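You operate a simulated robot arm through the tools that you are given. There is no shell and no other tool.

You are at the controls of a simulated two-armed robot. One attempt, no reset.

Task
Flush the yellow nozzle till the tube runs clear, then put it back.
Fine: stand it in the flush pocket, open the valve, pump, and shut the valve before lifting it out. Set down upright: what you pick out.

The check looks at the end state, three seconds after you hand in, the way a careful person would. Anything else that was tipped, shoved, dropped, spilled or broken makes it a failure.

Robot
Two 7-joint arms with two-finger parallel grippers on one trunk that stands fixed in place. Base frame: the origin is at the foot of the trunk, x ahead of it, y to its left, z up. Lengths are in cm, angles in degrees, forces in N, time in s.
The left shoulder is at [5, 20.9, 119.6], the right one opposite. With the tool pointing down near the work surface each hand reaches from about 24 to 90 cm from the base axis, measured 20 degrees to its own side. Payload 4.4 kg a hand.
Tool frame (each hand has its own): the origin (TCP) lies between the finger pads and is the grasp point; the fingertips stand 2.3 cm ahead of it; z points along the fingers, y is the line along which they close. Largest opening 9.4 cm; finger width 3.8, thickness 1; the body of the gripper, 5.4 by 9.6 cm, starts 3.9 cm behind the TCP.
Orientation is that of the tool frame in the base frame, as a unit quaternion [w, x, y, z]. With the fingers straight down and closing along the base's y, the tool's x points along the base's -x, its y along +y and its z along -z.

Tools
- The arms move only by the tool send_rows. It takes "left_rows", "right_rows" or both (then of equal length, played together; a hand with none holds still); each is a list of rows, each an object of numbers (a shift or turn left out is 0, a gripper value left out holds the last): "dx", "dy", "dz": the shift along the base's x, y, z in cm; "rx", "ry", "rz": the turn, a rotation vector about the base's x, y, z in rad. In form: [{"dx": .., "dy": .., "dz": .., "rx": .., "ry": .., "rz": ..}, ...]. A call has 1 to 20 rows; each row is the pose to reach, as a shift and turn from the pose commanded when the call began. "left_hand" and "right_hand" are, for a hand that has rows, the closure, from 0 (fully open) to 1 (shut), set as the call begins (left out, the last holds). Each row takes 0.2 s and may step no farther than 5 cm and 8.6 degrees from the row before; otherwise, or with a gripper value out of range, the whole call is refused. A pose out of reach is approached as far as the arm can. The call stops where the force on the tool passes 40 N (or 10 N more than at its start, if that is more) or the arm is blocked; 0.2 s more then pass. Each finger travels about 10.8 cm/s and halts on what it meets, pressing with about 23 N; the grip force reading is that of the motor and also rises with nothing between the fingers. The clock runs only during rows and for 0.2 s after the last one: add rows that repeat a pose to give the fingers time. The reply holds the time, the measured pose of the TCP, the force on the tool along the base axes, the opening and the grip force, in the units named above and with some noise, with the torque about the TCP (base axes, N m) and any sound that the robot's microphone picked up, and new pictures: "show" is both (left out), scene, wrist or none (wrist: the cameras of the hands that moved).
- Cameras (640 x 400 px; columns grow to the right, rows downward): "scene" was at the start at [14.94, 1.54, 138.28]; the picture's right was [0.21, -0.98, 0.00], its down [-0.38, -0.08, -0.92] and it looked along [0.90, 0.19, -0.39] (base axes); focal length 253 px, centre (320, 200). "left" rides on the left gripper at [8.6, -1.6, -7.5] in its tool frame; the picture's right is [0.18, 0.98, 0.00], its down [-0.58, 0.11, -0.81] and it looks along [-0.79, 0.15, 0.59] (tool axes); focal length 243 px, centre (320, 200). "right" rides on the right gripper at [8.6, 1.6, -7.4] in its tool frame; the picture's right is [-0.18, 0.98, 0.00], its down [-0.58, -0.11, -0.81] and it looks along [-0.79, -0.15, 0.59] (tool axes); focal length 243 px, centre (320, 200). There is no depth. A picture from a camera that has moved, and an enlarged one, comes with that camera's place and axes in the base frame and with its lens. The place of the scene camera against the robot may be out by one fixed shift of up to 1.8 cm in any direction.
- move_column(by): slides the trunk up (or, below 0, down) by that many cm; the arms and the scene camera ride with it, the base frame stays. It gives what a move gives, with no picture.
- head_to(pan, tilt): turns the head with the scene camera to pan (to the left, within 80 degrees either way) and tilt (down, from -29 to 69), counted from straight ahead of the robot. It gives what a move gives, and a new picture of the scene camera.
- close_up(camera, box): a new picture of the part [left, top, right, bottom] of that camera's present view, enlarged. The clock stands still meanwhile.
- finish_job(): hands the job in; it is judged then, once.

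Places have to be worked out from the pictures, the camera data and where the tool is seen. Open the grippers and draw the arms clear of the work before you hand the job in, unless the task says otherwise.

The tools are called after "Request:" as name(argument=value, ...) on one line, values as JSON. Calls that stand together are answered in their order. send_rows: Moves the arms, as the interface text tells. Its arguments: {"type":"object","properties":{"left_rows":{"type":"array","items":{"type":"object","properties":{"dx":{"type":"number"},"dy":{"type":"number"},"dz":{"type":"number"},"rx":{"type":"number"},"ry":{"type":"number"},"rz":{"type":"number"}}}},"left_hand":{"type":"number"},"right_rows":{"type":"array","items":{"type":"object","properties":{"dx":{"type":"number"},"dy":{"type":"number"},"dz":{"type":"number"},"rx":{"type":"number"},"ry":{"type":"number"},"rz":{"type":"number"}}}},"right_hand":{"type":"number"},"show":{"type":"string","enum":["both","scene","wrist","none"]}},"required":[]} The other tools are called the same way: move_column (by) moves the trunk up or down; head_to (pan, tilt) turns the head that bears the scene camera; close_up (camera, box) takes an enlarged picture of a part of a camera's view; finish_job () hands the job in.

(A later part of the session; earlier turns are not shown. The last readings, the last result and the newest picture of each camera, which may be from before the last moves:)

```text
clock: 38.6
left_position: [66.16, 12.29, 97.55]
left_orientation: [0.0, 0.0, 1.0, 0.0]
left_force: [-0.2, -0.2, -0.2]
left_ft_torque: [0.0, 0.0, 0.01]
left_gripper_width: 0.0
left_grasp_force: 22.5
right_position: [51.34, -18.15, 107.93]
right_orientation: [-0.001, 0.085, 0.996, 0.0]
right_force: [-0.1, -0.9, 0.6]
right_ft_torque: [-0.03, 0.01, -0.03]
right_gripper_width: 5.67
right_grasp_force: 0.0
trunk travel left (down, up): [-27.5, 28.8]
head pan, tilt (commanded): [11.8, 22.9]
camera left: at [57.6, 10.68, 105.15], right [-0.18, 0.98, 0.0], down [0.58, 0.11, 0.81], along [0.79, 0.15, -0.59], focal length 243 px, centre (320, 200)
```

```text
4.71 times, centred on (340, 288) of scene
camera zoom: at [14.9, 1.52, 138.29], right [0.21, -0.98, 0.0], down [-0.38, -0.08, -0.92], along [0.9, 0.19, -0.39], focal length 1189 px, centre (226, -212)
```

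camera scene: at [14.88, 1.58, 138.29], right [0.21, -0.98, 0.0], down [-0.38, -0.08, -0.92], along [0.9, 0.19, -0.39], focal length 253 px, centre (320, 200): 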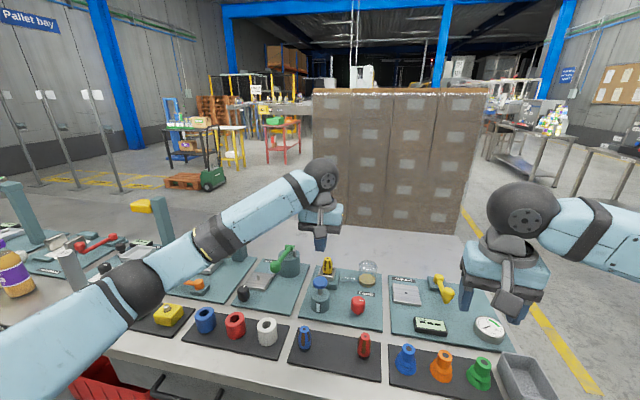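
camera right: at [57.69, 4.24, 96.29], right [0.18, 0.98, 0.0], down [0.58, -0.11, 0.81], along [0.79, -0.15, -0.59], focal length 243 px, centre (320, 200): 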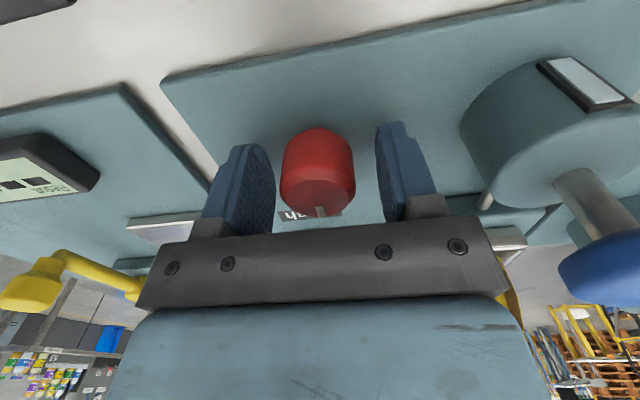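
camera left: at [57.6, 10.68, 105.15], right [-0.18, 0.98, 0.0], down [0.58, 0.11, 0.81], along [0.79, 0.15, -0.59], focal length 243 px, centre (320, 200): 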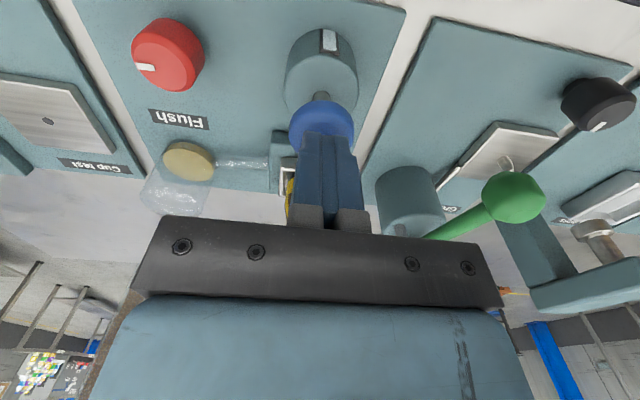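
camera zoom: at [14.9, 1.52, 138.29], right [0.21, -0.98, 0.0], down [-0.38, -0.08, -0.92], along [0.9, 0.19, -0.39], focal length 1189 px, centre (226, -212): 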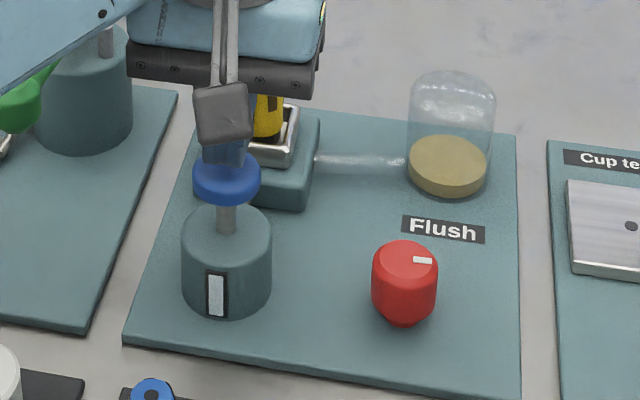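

The closed fingers are right over the blue head. I press slowly downward, watching the force.

Request:
send_rows(left_rows=[{"dz": -0.5}, {"dz": -1.0}, {"dz": -1.5}, {"dz": -2.0}], show="none")

Request:
close_up(camera="scene", box=[290, 245, 390, 330])

```text
clock: 39.6
left_position: [66.31, 12.33, 95.81]
left_orientation: [-0.001, 0.0, 1.0, 0.0]
left_force: [0.4, -1.6, 4.3]
left_ft_torque: [-0.03, -0.07, -0.01]
left_gripper_width: 0.03
left_grasp_force: 23.3
right_position: [51.28, -18.1, 108.12]
right_orientation: [0.0, 0.085, 0.996, 0.0]
right_force: [0.6, 0.0, -0.2]
right_ft_torque: [0.01, 0.0, -0.01]
right_gripper_width: 5.65
right_grasp_force: 0.1
trunk travel left (down, up): [-27.5, 28.8]
head pan, tilt (commanded): [11.8, 22.9]
```

```text
4.71 times, centred on (340, 288) of scene
camera zoom: at [14.9, 1.52, 138.29], right [0.21, -0.98, 0.0], down [-0.38, -0.08, -0.92], along [0.9, 0.19, -0.39], focal length 1189 px, centre (226, -212)
```

zoom: 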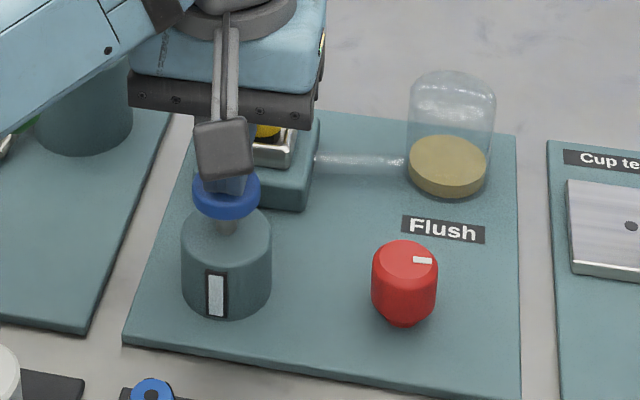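

The head yields under about 4 N. I continue pressing down through the rest of the stroke.

Request:
send_rows(left_rows=[{"dz": -0.4}, {"dz": -0.8}, {"dz": -1.2}, {"dz": -1.6}], show="none")

Request:
close_up(camera="scene", box=[290, 245, 390, 330])

```text
clock: 40.6
left_position: [66.09, 12.47, 94.59]
left_orientation: [0.003, -0.001, 1.0, -0.001]
left_force: [2.8, -1.3, 19.2]
left_ft_torque: [0.01, -0.12, 0.1]
left_gripper_width: 0.0
left_grasp_force: 22.7
right_position: [51.14, -18.15, 108.18]
right_orientation: [0.001, 0.085, 0.996, 0.001]
right_force: [0.2, -0.1, 0.1]
right_ft_torque: [-0.01, -0.01, 0.02]
right_gripper_width: 5.63
right_grasp_force: 0.0
trunk travel left (down, up): [-27.5, 28.8]
head pan, tilt (commanded): [11.8, 22.9]
heard: click
```

```text
4.71 times, centred on (340, 288) of scene
camera zoom: at [14.74, 1.47, 138.34], right [0.21, -0.98, 0.0], down [-0.38, -0.08, -0.92], along [0.9, 0.19, -0.39], focal length 1189 px, centre (226, -212)
```

zoom: 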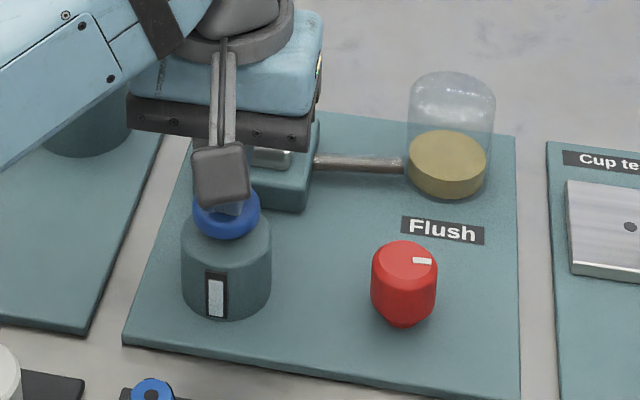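

A click was heard at the bottom of the stroke, and the tube turned brown – flushing works. I let the head come fully up and press again to the same depth.

Request:
send_rows(left_rows=[{"dz": 1.2}, {"dz": 2.4}, {"dz": 3.2}, {"dz": 3.2}, {"dz": 2.4}, {"dz": 1.8}, {"dz": 1.2}, {"dz": 0.8}, {"dz": 0.4}, {"dz": 0}], show="none")

Request:
close_up(camera="scene", box=[290, 245, 390, 330])

```text
clock: 42.8
left_position: [66.2, 12.32, 94.62]
left_orientation: [0.003, 0.0, 1.0, -0.001]
left_force: [1.7, -2.0, 18.0]
left_ft_torque: [0.0, -0.1, -0.16]
left_gripper_width: 0.0
left_grasp_force: 23.1
right_position: [51.35, -18.23, 108.22]
right_orientation: [0.001, 0.085, 0.996, 0.0]
right_force: [-0.7, -1.0, -1.0]
right_ft_torque: [0.0, 0.0, -0.03]
right_gripper_width: 5.66
right_grasp_force: 0.0
trunk travel left (down, up): [-27.5, 28.8]
head pan, tilt (commanded): [11.8, 22.9]
heard: click
```

```text
4.71 times, centred on (340, 288) of scene
camera zoom: at [14.75, 1.48, 138.34], right [0.21, -0.98, 0.0], down [-0.38, -0.08, -0.92], along [0.9, 0.19, -0.39], focal length 1189 px, centre (226, -212)
```

zoom: 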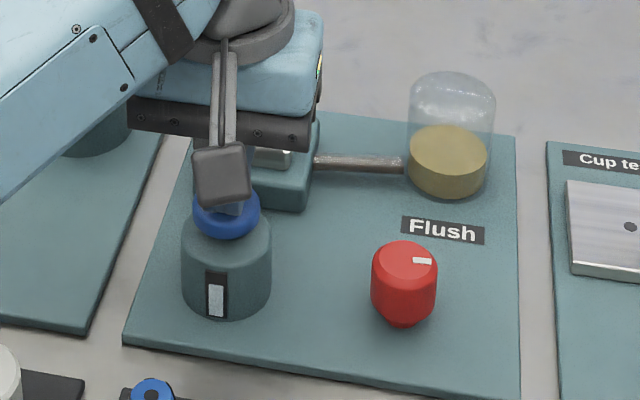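

Second click; the jar level rose a little and the pump gauge dropped, tube still brown. I pump again, watching jar level and tube colour.

Request:
send_rows(left_rows=[{"dz": 1.2}, {"dz": 2.4}, {"dz": 3.2}, {"dz": 3.2}, {"dz": 2.4}, {"dz": 1.8}, {"dz": 1.2}, {"dz": 0.8}, {"dz": 0.4}, {"dz": 0}], show="none")

Request:
close_up(camera="scene", box=[290, 245, 390, 330])

```text
clock: 45.0
left_position: [66.08, 12.34, 94.57]
left_orientation: [0.003, -0.001, 1.0, -0.001]
left_force: [2.6, 3.1, 19.4]
left_ft_torque: [0.12, -0.1, -0.02]
left_gripper_width: 0.01
left_grasp_force: 22.9
right_position: [51.23, -18.14, 108.14]
right_orientation: [0.001, 0.085, 0.996, 0.0]
right_force: [0.0, 0.7, -0.1]
right_ft_torque: [0.02, -0.03, 0.01]
right_gripper_width: 5.64
right_grasp_force: 0.0
trunk travel left (down, up): [-27.5, 28.8]
head pan, tilt (commanded): [11.8, 22.9]
heard: click
```

```text
4.71 times, centred on (340, 288) of scene
camera zoom: at [14.73, 1.53, 138.34], right [0.21, -0.98, 0.0], down [-0.38, -0.08, -0.92], along [0.9, 0.19, -0.39], focal length 1189 px, centre (226, -212)
```

zoom: 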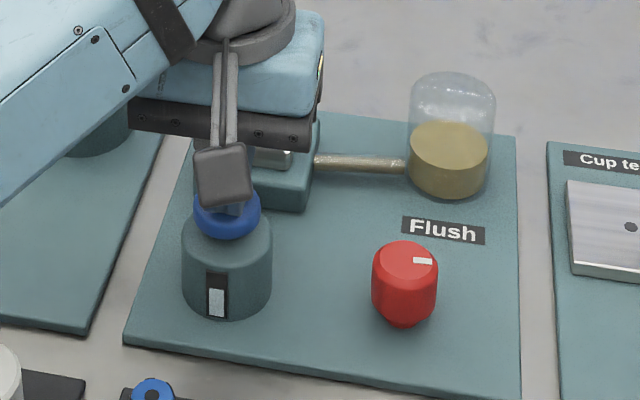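

The tube has lightened to tan after the third stroke. I pump again.

Request:
send_rows(left_rows=[{"dz": 1.2}, {"dz": 2.4}, {"dz": 3.2}, {"dz": 3.2}, {"dz": 2.4}, {"dz": 1.8}, {"dz": 1.2}, {"dz": 0.8}, {"dz": 0.4}, {"dz": 0}], show="none")

Request:
close_up(camera="scene", box=[290, 245, 390, 330])

```text
clock: 47.2
left_position: [66.21, 12.3, 94.56]
left_orientation: [0.003, 0.0, 1.0, -0.001]
left_force: [3.8, 1.1, 21.4]
left_ft_torque: [0.08, -0.16, 0.02]
left_gripper_width: 0.02
left_grasp_force: 22.6
right_position: [51.22, -18.31, 108.12]
right_orientation: [0.0, 0.084, 0.996, 0.001]
right_force: [-0.8, 0.3, 0.2]
right_ft_torque: [-0.04, 0.01, 0.01]
right_gripper_width: 5.63
right_grasp_force: 0.2
trunk travel left (down, up): [-27.5, 28.8]
head pan, tilt (commanded): [11.8, 22.9]
heard: click
```

```text
4.71 times, centred on (340, 288) of scene
camera zoom: at [14.73, 1.5, 138.34], right [0.21, -0.98, 0.0], down [-0.38, -0.08, -0.92], along [0.9, 0.19, -0.39], focal length 1189 px, centre (226, -212)
```

zoom: 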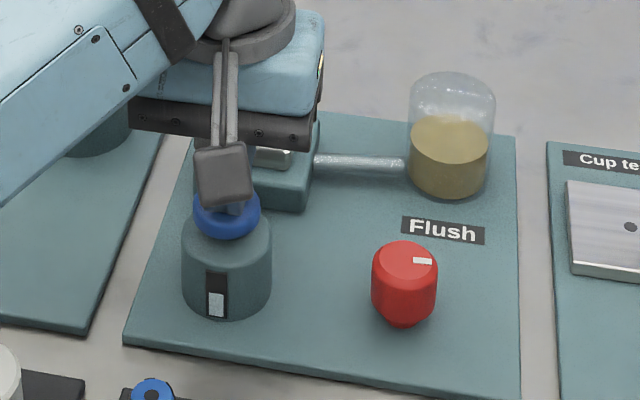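

The tube looks clear now; I zoom in to be sure before deciding whether another stroke is needed.

Request:
close_up(camera="scene", box=[330, 270, 380, 295])

Request:
close_up(camera="left", box=[120, 80, 320, 240])

```text
12.80 times, centred on (355, 282) of scene
camera zoom: at [14.73, 1.5, 138.34], right [0.21, -0.98, 0.0], down [-0.38, -0.08, -0.92], along [0.9, 0.19, -0.39], focal length 3235 px, centre (-128, -856)
```

zoom: 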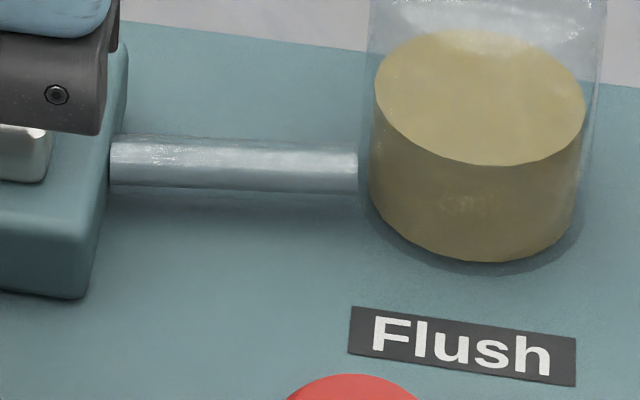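

```text
2.50 times, centred on (220, 160) of left
camera zoom: at [57.5, 10.68, 102.0], right [-0.19, 0.98, 0.0], down [0.58, 0.11, 0.81], along [0.8, 0.15, -0.59], focal length 606 px, centre (570, 300)
```

zoom: 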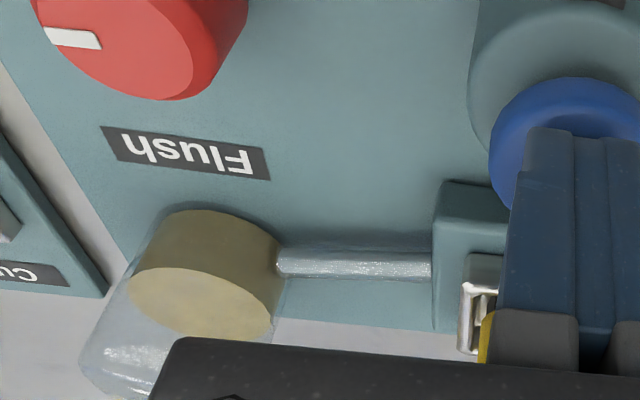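

The tube is fully clear with no brown tint. I release the pump slowly, raise the left hand and withdraw it to the left.

Request:
send_rows(left_rows=[{"dz": 0.8}, {"dz": 1.6}, {"dz": 2.4}, {"dz": 3.2}, {"dz": 6}, {"dz": 10}, {"dz": 13}, {"dx": -2, "dy": 3, "dz": 15}, {"dx": -4, "dy": 6, "dz": 17}, {"dx": -6, "dy": 9, "dz": 19}, {"dx": -8, "dy": 12, "dz": 21}, {"dx": -9.5, "dy": 14.5, "dz": 22}, {"dx": -9.5, "dy": 14.5, "dz": 22}], show="scene")

Request:
close_up(camera="scene", box=[290, 245, 390, 330])

```text
clock: 50.0
left_position: [56.88, 26.82, 116.16]
left_orientation: [-0.002, 0.0, 1.0, 0.0]
left_force: [0.2, 0.3, 0.4]
left_ft_torque: [-0.01, 0.02, -0.04]
left_gripper_width: 0.01
left_grasp_force: 22.9
right_position: [51.35, -18.19, 108.09]
right_orientation: [0.0, 0.084, 0.996, 0.0]
right_force: [0.7, -1.2, 0.4]
right_ft_torque: [0.05, -0.03, -0.02]
right_gripper_width: 5.63
right_grasp_force: 0.0
trunk travel left (down, up): [-27.5, 28.8]
head pan, tilt (commanded): [11.8, 22.9]
camera scene: at [14.98, 1.5, 138.27], right [0.21, -0.98, 0.0], down [-0.38, -0.08, -0.92], along [0.9, 0.19, -0.39], focal length 253 px, centre (320, 200)
```

scene: 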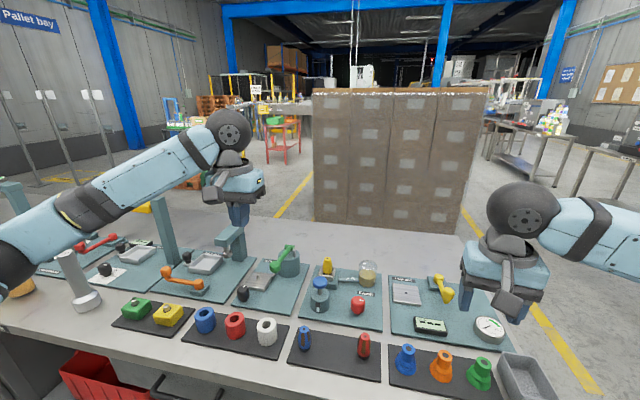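

```text
4.71 times, centred on (340, 288) of scene
camera zoom: at [14.98, 1.5, 138.27], right [0.21, -0.98, 0.0], down [-0.38, -0.08, -0.92], along [0.9, 0.19, -0.39], focal length 1189 px, centre (226, -212)
```

zoom: 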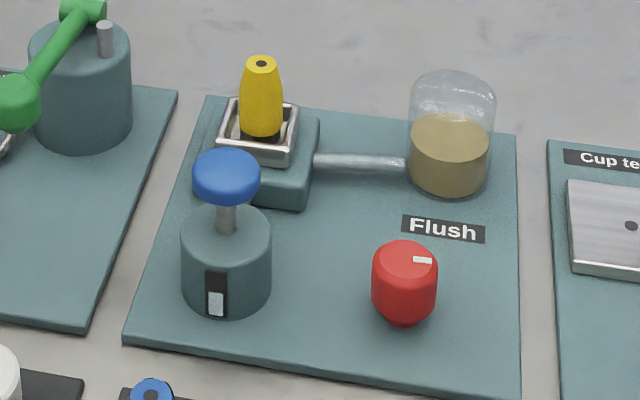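

The nozzle has come clean (no brown streaks) and the tube is clear. Now the right hand goes back along its earlier path to above the knob and down around it, fingers open, to shut the valve.

Request:
send_rows(right_rows=[{"dx": 2.5, "dy": 3.5, "dz": -1}, {"dx": 5, "dy": 7, "dz": -2}, {"dx": 7.5, "dy": 10.5, "dz": -3}, {"dx": 10, "dy": 14, "dz": -4}, {"dx": 12.5, "dy": 17.5, "dz": -5}, {"dx": 15, "dy": 20.5, "dz": -6}, {"dx": 15, "dy": 20.5, "dz": -10}, {"dx": 15, "dy": 20.5, "dz": -14}, {"dx": 15, "dy": 20.5, "dz": -17}, {"dx": 15, "dy": 20.5, "dz": -19}, {"dx": 15, "dy": 20.5, "dz": -19}], show="wrist")

Request:
close_up(camera="right", box=[200, 80, 440, 240])

```text
clock: 52.4
left_position: [56.86, 26.8, 116.12]
left_orientation: [0.0, 0.0, 1.0, 0.0]
left_force: [0.4, -0.9, -0.2]
left_ft_torque: [0.02, -0.01, 0.01]
left_gripper_width: 0.0
left_grasp_force: 22.8
right_position: [66.2, 2.45, 89.24]
right_orientation: [0.0, 0.084, 0.996, 0.0]
right_force: [-1.1, 1.2, 0.2]
right_ft_torque: [-0.01, 0.0, 0.0]
right_gripper_width: 5.67
right_grasp_force: 0.1
trunk travel left (down, up): [-27.5, 28.8]
head pan, tilt (commanded): [11.8, 22.9]
camera right: at [57.99, 5.5, 96.51], right [0.35, 0.94, 0.0], down [0.55, -0.21, 0.81], along [0.76, -0.28, -0.59], focal length 243 px, centre (320, 200)
```

right: 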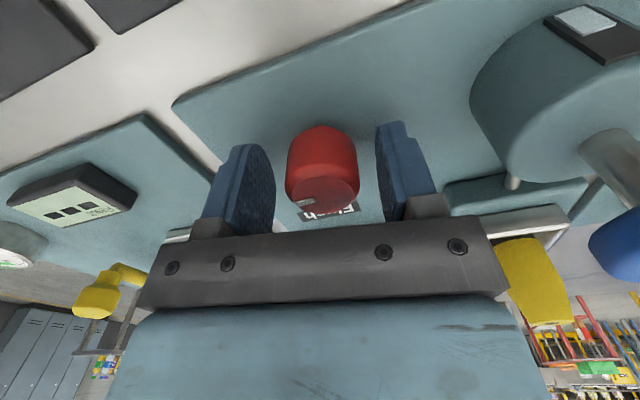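

```text
2.50 times, centred on (320, 160) of right
camera zoom: at [57.99, 5.5, 96.51], right [0.35, 0.94, 0.0], down [0.55, -0.21, 0.81], along [0.76, -0.28, -0.59], focal length 606 px, centre (320, 300)
```

zoom: 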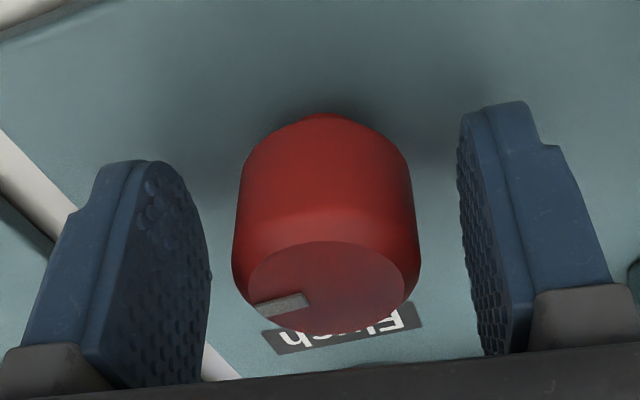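

The open fingers are around the knob again, mark still at the open position. I nudge by about 1 mm and close on it.

Request:
send_rows(right_rows=[{"dx": 0.08, "dy": 0.08, "dz": -0.15}, {"dx": 0.08, "dy": 0.08, "dz": -0.15}, {"dx": 0.08, "dy": 0.08, "dz": -0.15}], show="none")

Request:
send_rows(right_rows=[{"dx": 0}, {"dx": 0}, {"dx": 0}], right_hand=1.0, show="none")

Request:
send_rows(right_rows=[{"rz": 0.12}, {"rz": 0.24}, {"rz": 0.36}, {"rz": 0.48}, {"rz": 0.6}, {"rz": 0.72}, {"rz": 0.84}], show="none")

Request:
close_up(camera="right", box=[200, 80, 440, 240])

Request:
close_up(camera="scene", box=[290, 245, 390, 330])

```text
clock: 53.2
left_position: [56.95, 26.84, 116.2]
left_orientation: [0.0, -0.001, 1.0, 0.0]
left_force: [-0.3, -0.3, 0.7]
left_ft_torque: [-0.02, -0.01, 0.01]
left_gripper_width: 0.0
left_grasp_force: 22.6
right_position: [66.45, 2.6, 88.93]
right_orientation: [0.001, 0.085, 0.996, 0.0]
right_force: [0.3, -0.1, 0.3]
right_ft_torque: [0.0, -0.04, 0.01]
right_gripper_width: 5.63
right_grasp_force: 0.0
trunk travel left (down, up): [-27.5, 28.8]
head pan, tilt (commanded): [11.8, 22.9]
```

```text
clock: 54.0
left_position: [56.92, 26.78, 116.27]
left_orientation: [0.0, 0.0, 1.0, 0.0]
left_force: [-0.6, 0.3, 0.9]
left_ft_torque: [-0.01, 0.01, 0.02]
left_gripper_width: 0.02
left_grasp_force: 23.3
right_position: [66.43, 2.51, 88.88]
right_orientation: [0.0, 0.085, 0.996, -0.001]
right_force: [-2.8, -4.5, 1.1]
right_ft_torque: [-0.12, 0.14, 0.03]
right_gripper_width: 3.54
right_grasp_force: 44.8
trunk travel left (down, up): [-27.5, 28.8]
head pan, tilt (commanded): [11.8, 22.9]
```

```text
clock: 55.6
left_position: [56.98, 26.61, 116.24]
left_orientation: [0.0, 0.0, 1.0, 0.002]
left_force: [0.7, -0.8, 0.3]
left_ft_torque: [0.0, -0.01, -0.05]
left_gripper_width: 0.0
left_grasp_force: 23.5
right_position: [66.44, 2.5, 88.89]
right_orientation: [0.0, -0.328, 0.945, 0.001]
right_force: [1.9, -15.6, 2.9]
right_ft_torque: [-0.8, 0.46, -0.03]
right_gripper_width: 3.55
right_grasp_force: 44.9
trunk travel left (down, up): [-27.5, 28.8]
head pan, tilt (commanded): [11.8, 22.9]
```

```text
2.50 times, centred on (320, 160) of right
camera zoom: at [58.56, -1.67, 96.33], right [-0.47, 0.88, 0.0], down [0.52, 0.28, 0.81], along [0.71, 0.38, -0.59], focal length 606 px, centre (320, 300)
```

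zoom: 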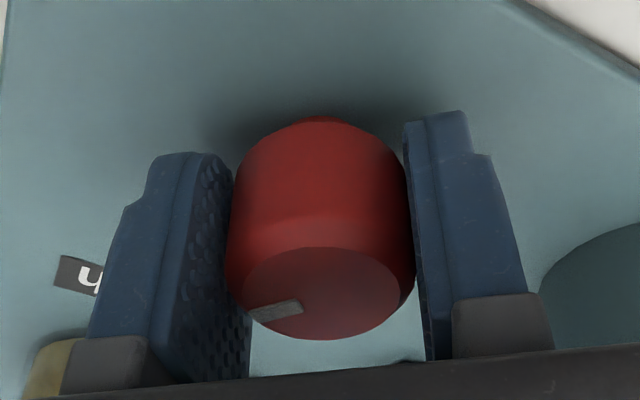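

```text
4.71 times, centred on (340, 288) of scene
camera zoom: at [14.92, 1.39, 138.29], right [0.21, -0.98, 0.0], down [-0.38, -0.08, -0.92], along [0.9, 0.19, -0.39], focal length 1189 px, centre (226, -212)
```

zoom: 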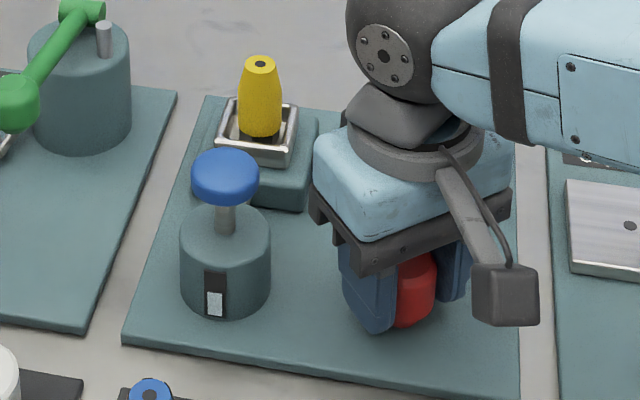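

The knob followed by 48° towards shut. I continue counter-clockwise to the closed stop, watching the torque.

Request:
send_rows(right_rows=[{"rz": 0.12}, {"rz": 0.24}, {"rz": 0.36}, {"rz": 0.48}, {"rz": 0.6}, {"rz": 0.7}, {"rz": 0.78}], show="none")

Request:
close_up(camera="right", box=[200, 80, 440, 240])

Request:
close_up(camera="scene", box=[290, 245, 390, 330])

```text
clock: 57.2
left_position: [56.93, 26.66, 116.25]
left_orientation: [0.0, 0.0, 1.0, 0.001]
left_force: [0.4, -0.7, -0.3]
left_ft_torque: [0.0, 0.01, -0.04]
left_gripper_width: 0.0
left_grasp_force: 22.6
right_position: [66.58, 2.36, 89.0]
right_orientation: [0.002, -0.463, 0.886, -0.001]
right_force: [13.9, -18.3, 8.8]
right_ft_torque: [-0.2, -0.5, -0.01]
right_gripper_width: 3.52
right_grasp_force: 44.5
right hand out of reach, approached as far as the arm can: row 3, 4, 5, 6, 7
trunk travel left (down, up): [-27.5, 28.8]
head pan, tilt (commanded): [11.8, 22.9]
```

```text
2.50 times, centred on (320, 160) of right
camera zoom: at [60.05, -3.75, 96.29], right [-0.7, 0.71, 0.0], down [0.42, 0.41, 0.81], along [0.58, 0.57, -0.59], focal length 606 px, centre (320, 300)
```

zoom: 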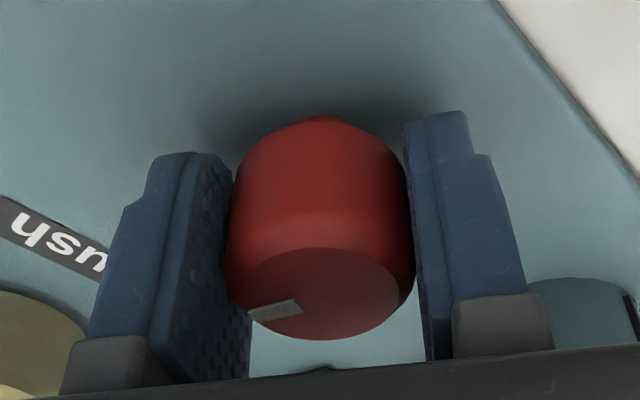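

```text
4.71 times, centred on (340, 288) of scene
camera zoom: at [14.98, 1.35, 138.28], right [0.21, -0.98, 0.0], down [-0.38, -0.08, -0.92], along [0.9, 0.19, -0.39], focal length 1189 px, centre (226, -212)
```

zoom: 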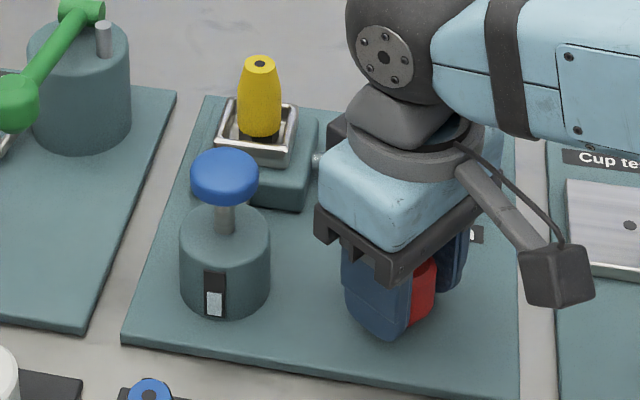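

The right wrist reached its limit at +55°, with the knob about 20° short of shut. I release, turn the hand back with open fingers, and regrip to finish the turn.

Request:
send_rows(right_rows=[{"rz": -0.02}, {"rz": -0.02}, {"rz": -0.02}], right_hand=0.4, show="none")

Request:
send_rows(right_rows=[{"rz": -0.13}, {"rz": -0.26}, {"rz": -0.39}, {"rz": -0.52}, {"rz": -0.65}, {"rz": -0.78}, {"rz": -0.91}, {"rz": -1.04}, {"rz": -1.17}, {"rz": -1.25}, {"rz": -1.25}], show="none")

Request:
close_up(camera="right", box=[200, 80, 440, 240])

```text
clock: 58.0
left_position: [56.97, 26.76, 116.09]
left_orientation: [0.0, 0.0, 1.0, 0.0]
left_force: [-1.2, 0.2, -0.4]
left_ft_torque: [0.01, -0.02, -0.01]
left_gripper_width: 0.01
left_grasp_force: 22.9
right_position: [66.37, 2.67, 88.92]
right_orientation: [0.002, -0.455, 0.891, -0.002]
right_force: [0.0, 0.2, -0.7]
right_ft_torque: [-0.04, 0.01, -0.05]
right_gripper_width: 5.65
right_grasp_force: 0.1
trunk travel left (down, up): [-27.5, 28.8]
head pan, tilt (commanded): [11.8, 22.9]
```

```text
clock: 60.4
left_position: [56.82, 26.78, 116.25]
left_orientation: [0.0, 0.0, 1.0, 0.0]
left_force: [0.0, 0.6, -0.9]
left_ft_torque: [0.0, -0.03, -0.02]
left_gripper_width: 0.0
left_grasp_force: 23.1
right_position: [66.54, 2.51, 88.78]
right_orientation: [0.0, 0.153, 0.988, -0.002]
right_force: [0.6, 0.4, 0.1]
right_ft_torque: [-0.03, -0.01, -0.03]
right_gripper_width: 5.63
right_grasp_force: 0.0
trunk travel left (down, up): [-27.5, 28.8]
head pan, tilt (commanded): [11.8, 22.9]
```

```text
2.50 times, centred on (320, 160) of right
camera zoom: at [58.62, 6.78, 96.25], right [0.47, 0.88, 0.0], down [0.52, -0.28, 0.81], along [0.71, -0.38, -0.59], focal length 606 px, centre (320, 300)
```

zoom: 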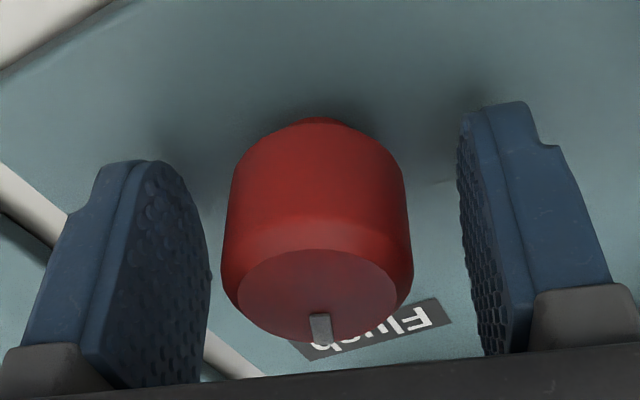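

The hand is at −18° and the mark at about −20° (not yet shut). I regrip and turn counter-clockwise until the stop gives torque.

Request:
send_rows(right_rows=[{"dx": -0.1}, {"dx": -0.1}, {"dx": -0.1}], right_hand=1.0, show="none")

Request:
send_rows(right_rows=[{"rz": 0.1}, {"rz": 0.2}, {"rz": 0.3}, {"rz": 0.4}, {"rz": 0.46}], show="none")

Request:
close_up(camera="right", box=[200, 80, 440, 240])

```text
clock: 61.2
left_position: [56.94, 26.74, 116.11]
left_orientation: [0.0, 0.0, 1.0, -0.001]
left_force: [-0.8, 0.7, 0.5]
left_ft_torque: [0.02, 0.02, 0.0]
left_gripper_width: 0.0
left_grasp_force: 22.8
right_position: [66.39, 2.47, 88.71]
right_orientation: [0.002, 0.154, 0.988, -0.001]
right_force: [5.4, -6.6, 2.8]
right_ft_torque: [-0.28, -0.08, -0.01]
right_gripper_width: 3.52
right_grasp_force: 44.7
trunk travel left (down, up): [-27.5, 28.8]
head pan, tilt (commanded): [11.8, 22.9]
```

```text
clock: 62.4
left_position: [56.86, 26.7, 116.2]
left_orientation: [0.001, 0.0, 1.0, 0.001]
left_force: [0.3, 0.2, 0.0]
left_ft_torque: [0.03, -0.02, 0.01]
left_gripper_width: 0.0
left_grasp_force: 23.1
right_position: [66.28, 2.41, 88.82]
right_orientation: [0.001, -0.077, 0.997, -0.002]
right_force: [2.9, -13.2, 2.3]
right_ft_torque: [-0.34, 0.58, -0.56]
right_gripper_width: 3.52
right_grasp_force: 45.1
trunk travel left (down, up): [-27.5, 28.8]
head pan, tilt (commanded): [11.8, 22.9]
```

```text
2.50 times, centred on (320, 160) of right
camera zoom: at [57.41, 2.78, 96.25], right [0.03, 1.0, 0.0], down [0.59, -0.02, 0.81], along [0.81, -0.03, -0.59], focal length 606 px, centre (320, 300)
```

zoom: 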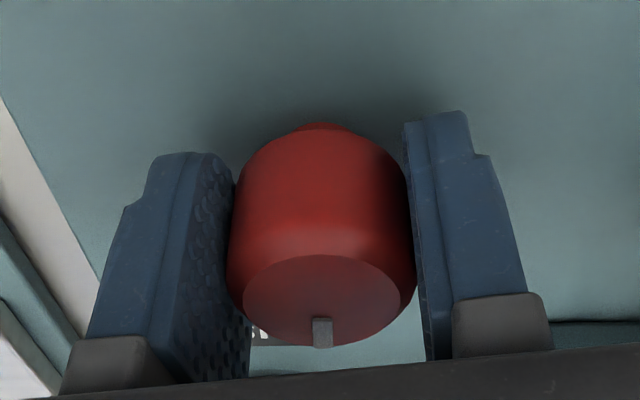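

Torque −0.56 N·m and the mark is back along +x: the valve is shut against its stop. I let go, lift straight up and withdraw the right hand.

Request:
send_rows(right_rows=[{"dx": 0}, {"dx": 0}, {"dz": 1.5}, {"dz": 5}, {"dz": 9}, {"dz": 13}, {"dx": -2.5, "dy": -3, "dz": 14}, {"dx": -5, "dy": -6.5, "dz": 15}, {"dx": -7.5, "dy": -10, "dz": 16}, {"dx": -10, "dy": -13.5, "dz": 17}, {"dx": -12.5, "dy": -17, "dz": 18}, {"dx": -15, "dy": -20.5, "dz": 19}, {"dx": -15, "dy": -20.5, "dz": 19}], right_hand=0.4, show="scene")

Request:
close_up(camera="scene", box=[290, 245, 390, 330])

```text
clock: 65.2
left_position: [56.99, 26.84, 116.09]
left_orientation: [0.001, 0.0, 1.0, 0.001]
left_force: [-0.9, 0.3, 0.0]
left_ft_torque: [0.0, 0.04, 0.01]
left_gripper_width: 0.03
left_grasp_force: 23.2
right_position: [51.24, -18.04, 107.81]
right_orientation: [0.001, -0.077, 0.997, -0.002]
right_force: [0.4, 0.3, -0.5]
right_ft_torque: [0.02, 0.03, 0.0]
right_gripper_width: 5.66
right_grasp_force: 0.2
trunk travel left (down, up): [-27.5, 28.8]
head pan, tilt (commanded): [11.8, 22.9]
camera scene: at [15.0, 1.62, 138.26], right [0.21, -0.98, 0.0], down [-0.38, -0.08, -0.92], along [0.9, 0.19, -0.39], focal length 253 px, centre (320, 200)
```

scene: 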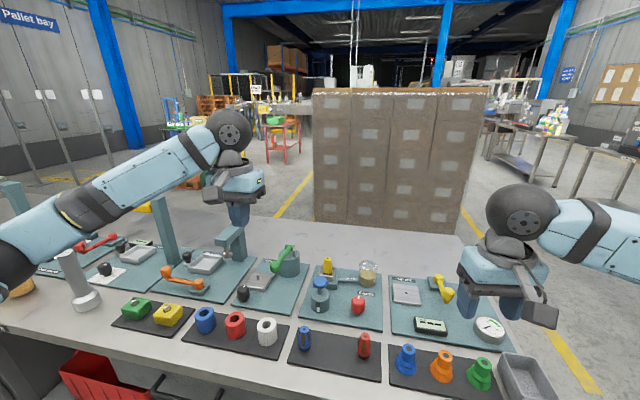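

```text
4.71 times, centred on (340, 288) of scene
camera zoom: at [15.0, 1.62, 138.26], right [0.21, -0.98, 0.0], down [-0.38, -0.08, -0.92], along [0.9, 0.19, -0.39], focal length 1189 px, centre (226, -212)
```

zoom: 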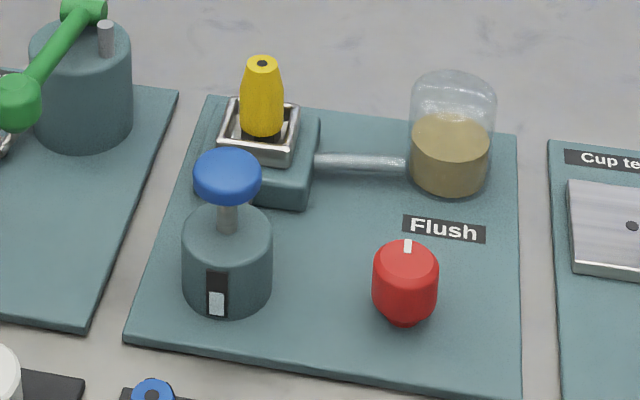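

The valve's mark is back at its starting position and everything stands. Now the left hand opens to 5.6 cm and returns along its earlier path to 12 cm above the nozzle in the pocket.

Request:
send_rows(left_rows=[{"dx": 3, "dy": -3, "dz": -2}, {"dx": 6.5, "dy": -5.5, "dz": -4}, {"dx": 10, "dy": -8, "dz": -6}, {"dx": 13.5, "dy": -10.5, "dz": -8}, {"dx": 17, "dy": -13, "dz": -10}, {"dx": 19.85, "dy": -14.5, "dz": -12}, {"dx": 19.85, "dy": -14.5, "dz": -12}], left_hand=0.4, show="wrist")

Request:
close_up(camera="left", box=[220, 0, 420, 160])

```text
clock: 66.8
left_position: [76.64, 12.41, 104.48]
left_orientation: [0.0, 0.0, 1.0, 0.0]
left_force: [-0.1, -0.1, 0.1]
left_ft_torque: [-0.01, -0.02, 0.0]
left_gripper_width: 5.66
left_grasp_force: 0.1
right_position: [51.27, -17.99, 107.88]
right_orientation: [0.0, -0.077, 0.997, -0.001]
right_force: [0.2, 0.8, -0.1]
right_ft_torque: [0.0, 0.01, 0.02]
right_gripper_width: 5.64
right_grasp_force: 0.1
trunk travel left (down, up): [-27.5, 28.8]
head pan, tilt (commanded): [11.8, 22.9]
camera left: at [67.93, 10.78, 111.88], right [-0.18, 0.98, 0.0], down [0.58, 0.11, 0.81], along [0.79, 0.15, -0.59], focal length 243 px, centre (320, 200)
```

left: 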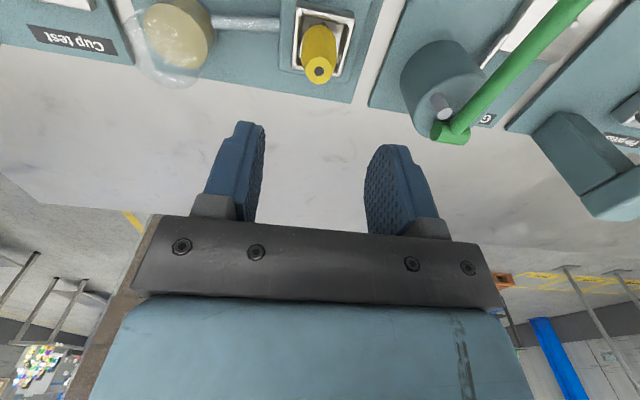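

```text
2.50 times, centred on (320, 80) of left
camera zoom: at [67.93, 10.78, 111.88], right [-0.18, 0.98, 0.0], down [0.58, 0.11, 0.81], along [0.79, 0.15, -0.59], focal length 606 px, centre (320, 500)
```

zoom: 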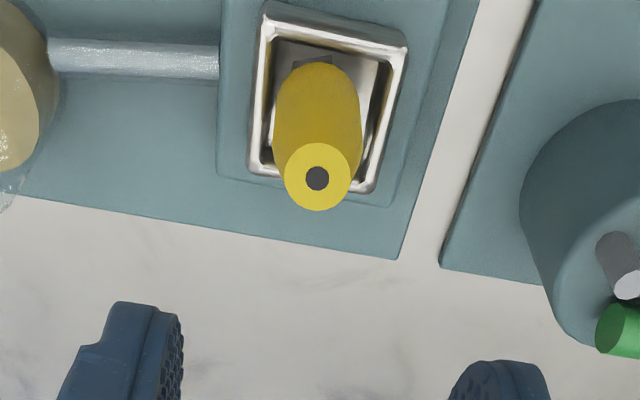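

The nozzle top is at about (76.3, 12.3), just under the hand. I descend around it to the same grip height as before (TCP z ≈ 92.4).

Request:
send_rows(left_rows=[{"dx": -0.12, "dy": -0.06, "dz": -4}, {"dx": -0.12, "dy": -0.06, "dz": -7.5}, {"dx": -0.12, "dy": -0.06, "dz": -10}, {"dx": -0.12, "dy": -0.06, "dz": -11.75}, {"dx": -0.12, "dy": -0.06, "dz": -11.75}], show="none")

Request:
close_up(camera="left", box=[200, 80, 440, 240])

Request:
close_up(camera="scene", box=[300, 245, 360, 295])

```text
clock: 68.0
left_position: [76.37, 12.28, 92.47]
left_orientation: [-0.001, -0.001, 1.0, 0.0]
left_force: [-0.4, 0.0, 0.4]
left_ft_torque: [0.03, -0.01, -0.01]
left_gripper_width: 5.62
left_grasp_force: 0.1
right_position: [51.27, -18.06, 107.81]
right_orientation: [0.001, -0.077, 0.997, -0.001]
right_force: [-0.1, -0.7, 0.4]
right_ft_torque: [-0.01, 0.0, -0.01]
right_gripper_width: 5.63
right_grasp_force: 0.1
trunk travel left (down, up): [-27.5, 28.8]
head pan, tilt (commanded): [11.8, 22.9]
```

```text
2.50 times, centred on (320, 160) of left
camera zoom: at [67.64, 10.65, 99.84], right [-0.18, 0.98, 0.0], down [0.58, 0.11, 0.81], along [0.79, 0.15, -0.59], focal length 606 px, centre (320, 300)
```

zoom: 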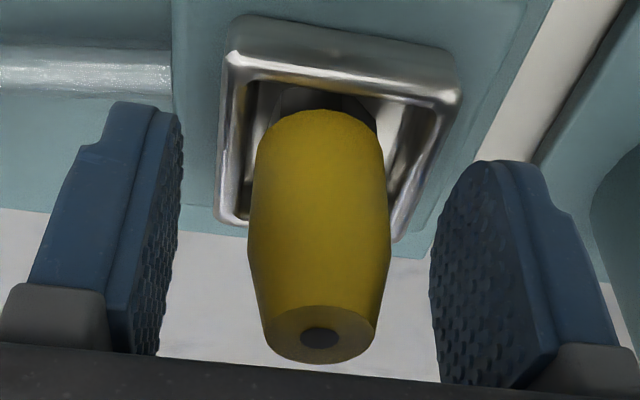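

```text
8.00 times, centred on (330, 270) of scene
camera zoom: at [14.93, 1.54, 138.28], right [0.21, -0.98, 0.0], down [-0.38, -0.08, -0.92], along [0.9, 0.19, -0.39], focal length 2022 px, centre (240, -360)
```

zoom: 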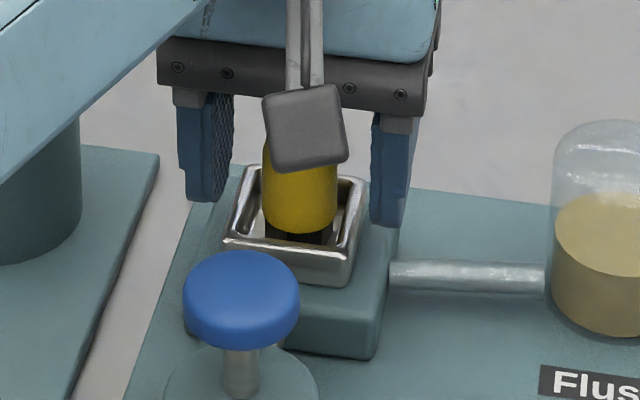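

The nozzle is centred between the fingers and clear of the rim. I close and then lift straight up.

Request:
send_rows(left_rows=[{"dz": 0}, {"dz": 0}, {"dz": 0}, {"dz": 0}], left_hand=1.0, show="none")

Request:
send_rows(left_rows=[{"dz": 0.8}, {"dz": 1.8}, {"dz": 3}, {"dz": 6}, {"dz": 9.5}, {"dz": 12}, {"dz": 12}], show="wrist")

Request:
close_up(camera="left", box=[200, 0, 440, 240])

Request:
close_up(camera="scene", box=[290, 225, 390, 330])

```text
clock: 69.0
left_position: [76.24, 12.36, 92.38]
left_orientation: [0.0, 0.0, 1.0, 0.001]
left_force: [-0.5, -0.3, 0.1]
left_ft_torque: [0.01, -0.03, 0.0]
left_gripper_width: 2.67
left_grasp_force: 22.8
right_position: [51.26, -18.11, 107.66]
right_orientation: [0.001, -0.077, 0.997, -0.002]
right_force: [0.6, -0.7, 0.7]
right_ft_torque: [0.0, 0.0, 0.0]
right_gripper_width: 5.67
right_grasp_force: 0.1
trunk travel left (down, up): [-27.5, 28.8]
head pan, tilt (commanded): [11.8, 22.9]
```

```text
clock: 70.6
left_position: [76.39, 12.31, 104.35]
left_orientation: [-0.001, -0.001, 1.0, 0.0]
left_force: [0.4, -0.6, -1.4]
left_ft_torque: [-0.01, 0.0, 0.02]
left_gripper_width: 2.7
left_grasp_force: 22.9
right_position: [51.33, -17.99, 107.84]
right_orientation: [0.0, -0.077, 0.997, -0.002]
right_force: [-0.1, -0.8, 0.4]
right_ft_torque: [-0.01, 0.01, -0.03]
right_gripper_width: 5.63
right_grasp_force: 0.0
trunk travel left (down, up): [-27.5, 28.8]
head pan, tilt (commanded): [11.8, 22.9]
camera left: at [67.79, 10.56, 111.88], right [-0.18, 0.98, 0.0], down [0.58, 0.11, 0.81], along [0.79, 0.15, -0.59], focal length 243 px, centre (320, 200)
```

left: 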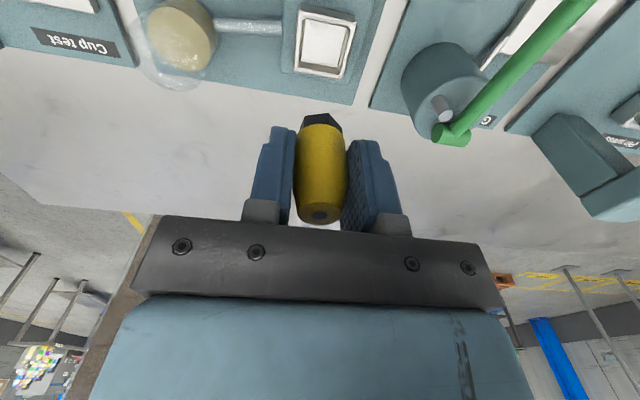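

```text
1.67 times, centred on (320, 120) of left
camera zoom: at [67.79, 10.56, 111.88], right [-0.18, 0.98, 0.0], down [0.58, 0.11, 0.81], along [0.79, 0.15, -0.59], focal length 404 px, centre (320, 333)
```

zoom: 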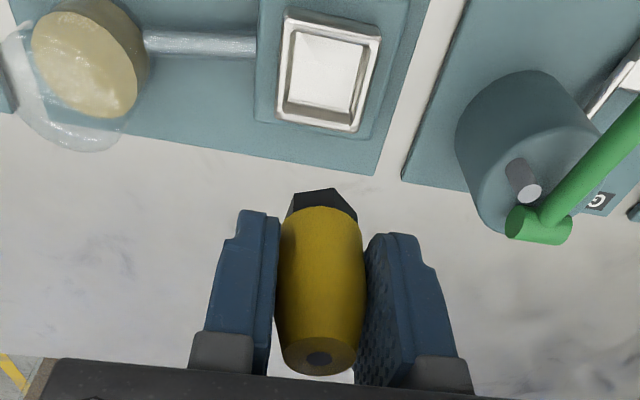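

```text
3.81 times, centred on (340, 278) of scene
camera zoom: at [14.99, 1.54, 138.27], right [0.21, -0.98, 0.0], down [-0.38, -0.08, -0.92], along [0.9, 0.19, -0.39], focal length 963 px, centre (244, -95)
```

zoom: 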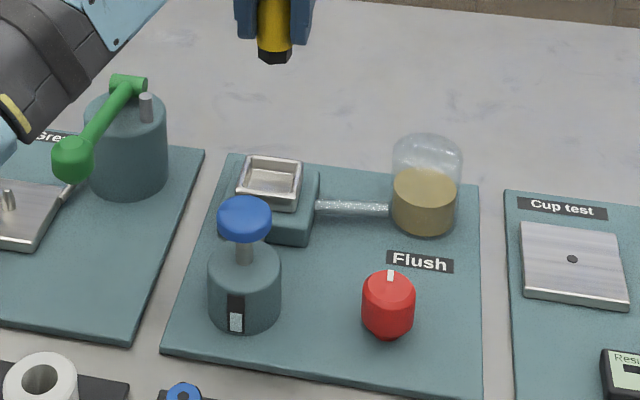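

The nozzle is held upright and clean, the pocket is empty and undisturbed. I carry it back high over the bench to above its empty place on the rack at (54.87, 6.93).

Request:
send_rows(left_rows=[{"dx": -3.5, "dy": -0.9, "dz": 0}, {"dx": -7.5, "dy": -1.9, "dz": 0}, {"dx": -11.5, "dy": -2.9, "dz": 0}, {"dx": -15.5, "dy": -3.9, "dz": 0}, {"dx": -19, "dy": -4.8, "dz": -0.5}, {"dx": -21.53, "dy": -5.41, "dz": -2}, {"dx": -21.53, "dy": -5.41, "dz": -2}], show="both")

Request:
close_up(camera="left", box=[180, 0, 460, 160])

Request:
close_up(camera="scene", box=[280, 270, 400, 390])

```text
clock: 72.2
left_position: [54.91, 7.02, 102.27]
left_orientation: [0.001, 0.0, 1.0, 0.0]
left_force: [-0.2, -0.4, -0.9]
left_ft_torque: [-0.01, -0.01, -0.01]
left_gripper_width: 2.68
left_grasp_force: 22.8
right_position: [51.24, -18.01, 107.85]
right_orientation: [0.001, -0.076, 0.997, -0.001]
right_force: [-0.9, 0.3, 0.3]
right_ft_torque: [0.04, 0.02, 0.03]
right_gripper_width: 5.64
right_grasp_force: 0.1
trunk travel left (down, up): [-27.5, 28.8]
head pan, tilt (commanded): [11.8, 22.9]
camera scene: at [14.94, 1.53, 138.28], right [0.21, -0.98, 0.0], down [-0.38, -0.08, -0.92], along [0.9, 0.19, -0.39], focal length 253 px, centre (320, 200)
camera left: at [46.25, 5.3, 109.79], right [-0.18, 0.98, 0.0], down [0.58, 0.11, 0.81], along [0.79, 0.15, -0.59], focal length 243 px, centre (320, 200)
```

scene: 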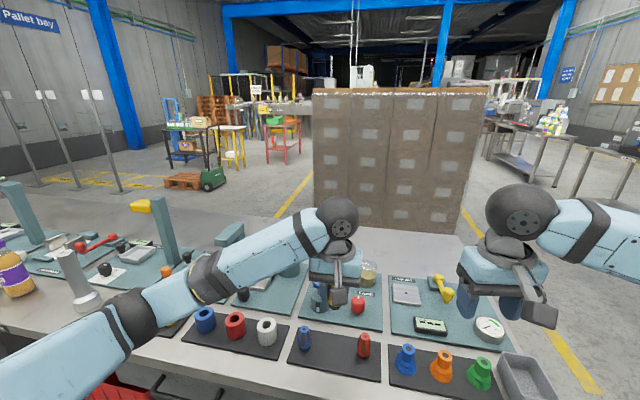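
left: 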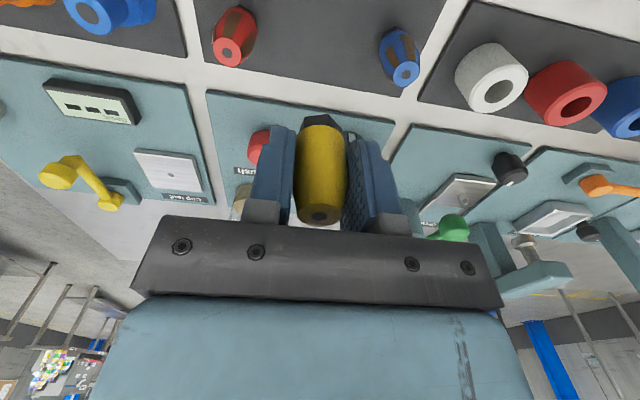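

```text
2.29 times, centred on (320, 80) of left
camera zoom: at [46.25, 5.3, 109.79], right [-0.18, 0.98, 0.0], down [0.58, 0.11, 0.81], along [0.79, 0.15, -0.59], focal length 555 px, centre (320, 474)
```

zoom: 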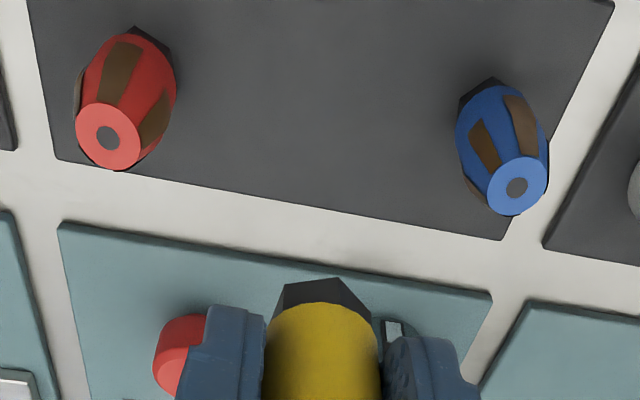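

```text
3.33 times, centred on (340, 330) of scene
camera zoom: at [14.94, 1.53, 138.28], right [0.21, -0.98, 0.0], down [-0.38, -0.08, -0.92], along [0.9, 0.19, -0.39], focal length 842 px, centre (253, -233)
```

zoom: 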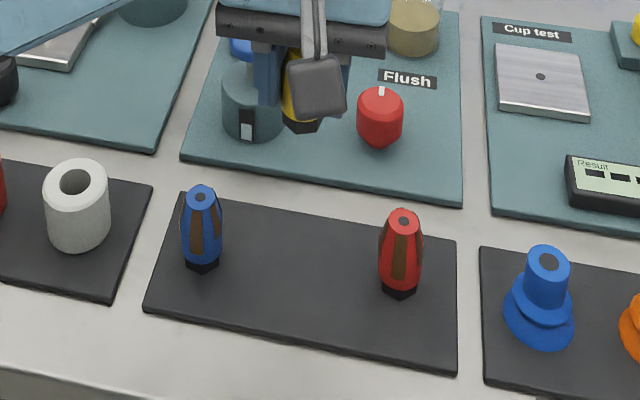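

I'm above the empty spot midway between blue and red. I lower to about 1 cm above the mat.

Request:
send_rows(left_rows=[{"dz": -4}, {"dz": -7.5}, {"dz": -10}, {"dz": -12}, {"dz": -12}], show="none")

Request:
close_up(camera="left", box=[200, 80, 440, 240])

Request:
close_up(camera="scene", box=[285, 300, 385, 390])

```text
clock: 73.4
left_position: [54.82, 6.87, 90.31]
left_orientation: [-0.001, 0.0, 1.0, -0.001]
left_force: [0.2, 0.5, -0.5]
left_ft_torque: [0.01, -0.01, 0.01]
left_gripper_width: 2.67
left_grasp_force: 23.6
right_position: [51.27, -17.97, 107.75]
right_orientation: [0.001, -0.077, 0.997, -0.002]
right_force: [-0.7, -0.2, -0.4]
right_ft_torque: [-0.02, 0.0, 0.01]
right_gripper_width: 5.62
right_grasp_force: 0.1
trunk travel left (down, up): [-27.5, 28.8]
head pan, tilt (commanded): [11.8, 22.9]
```

```text
2.50 times, centred on (320, 160) of left
camera zoom: at [46.23, 5.29, 97.83], right [-0.18, 0.98, 0.0], down [0.58, 0.11, 0.81], along [0.79, 0.15, -0.59], focal length 606 px, centre (320, 300)
```

zoom: 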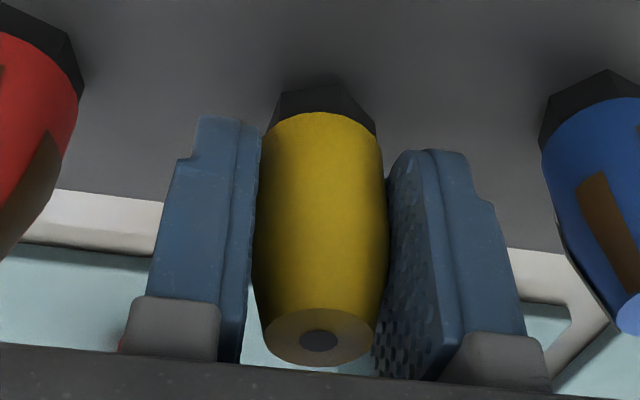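

```text
4.44 times, centred on (335, 345) of scene
camera zoom: at [14.94, 1.54, 138.28], right [0.21, -0.98, 0.0], down [-0.38, -0.08, -0.92], along [0.9, 0.19, -0.39], focal length 1123 px, centre (253, -444)
```

zoom: 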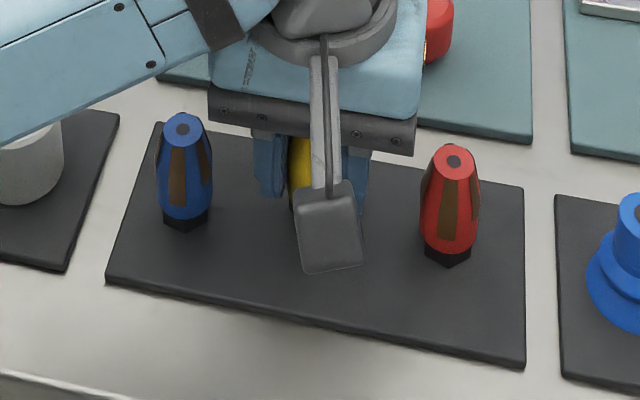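

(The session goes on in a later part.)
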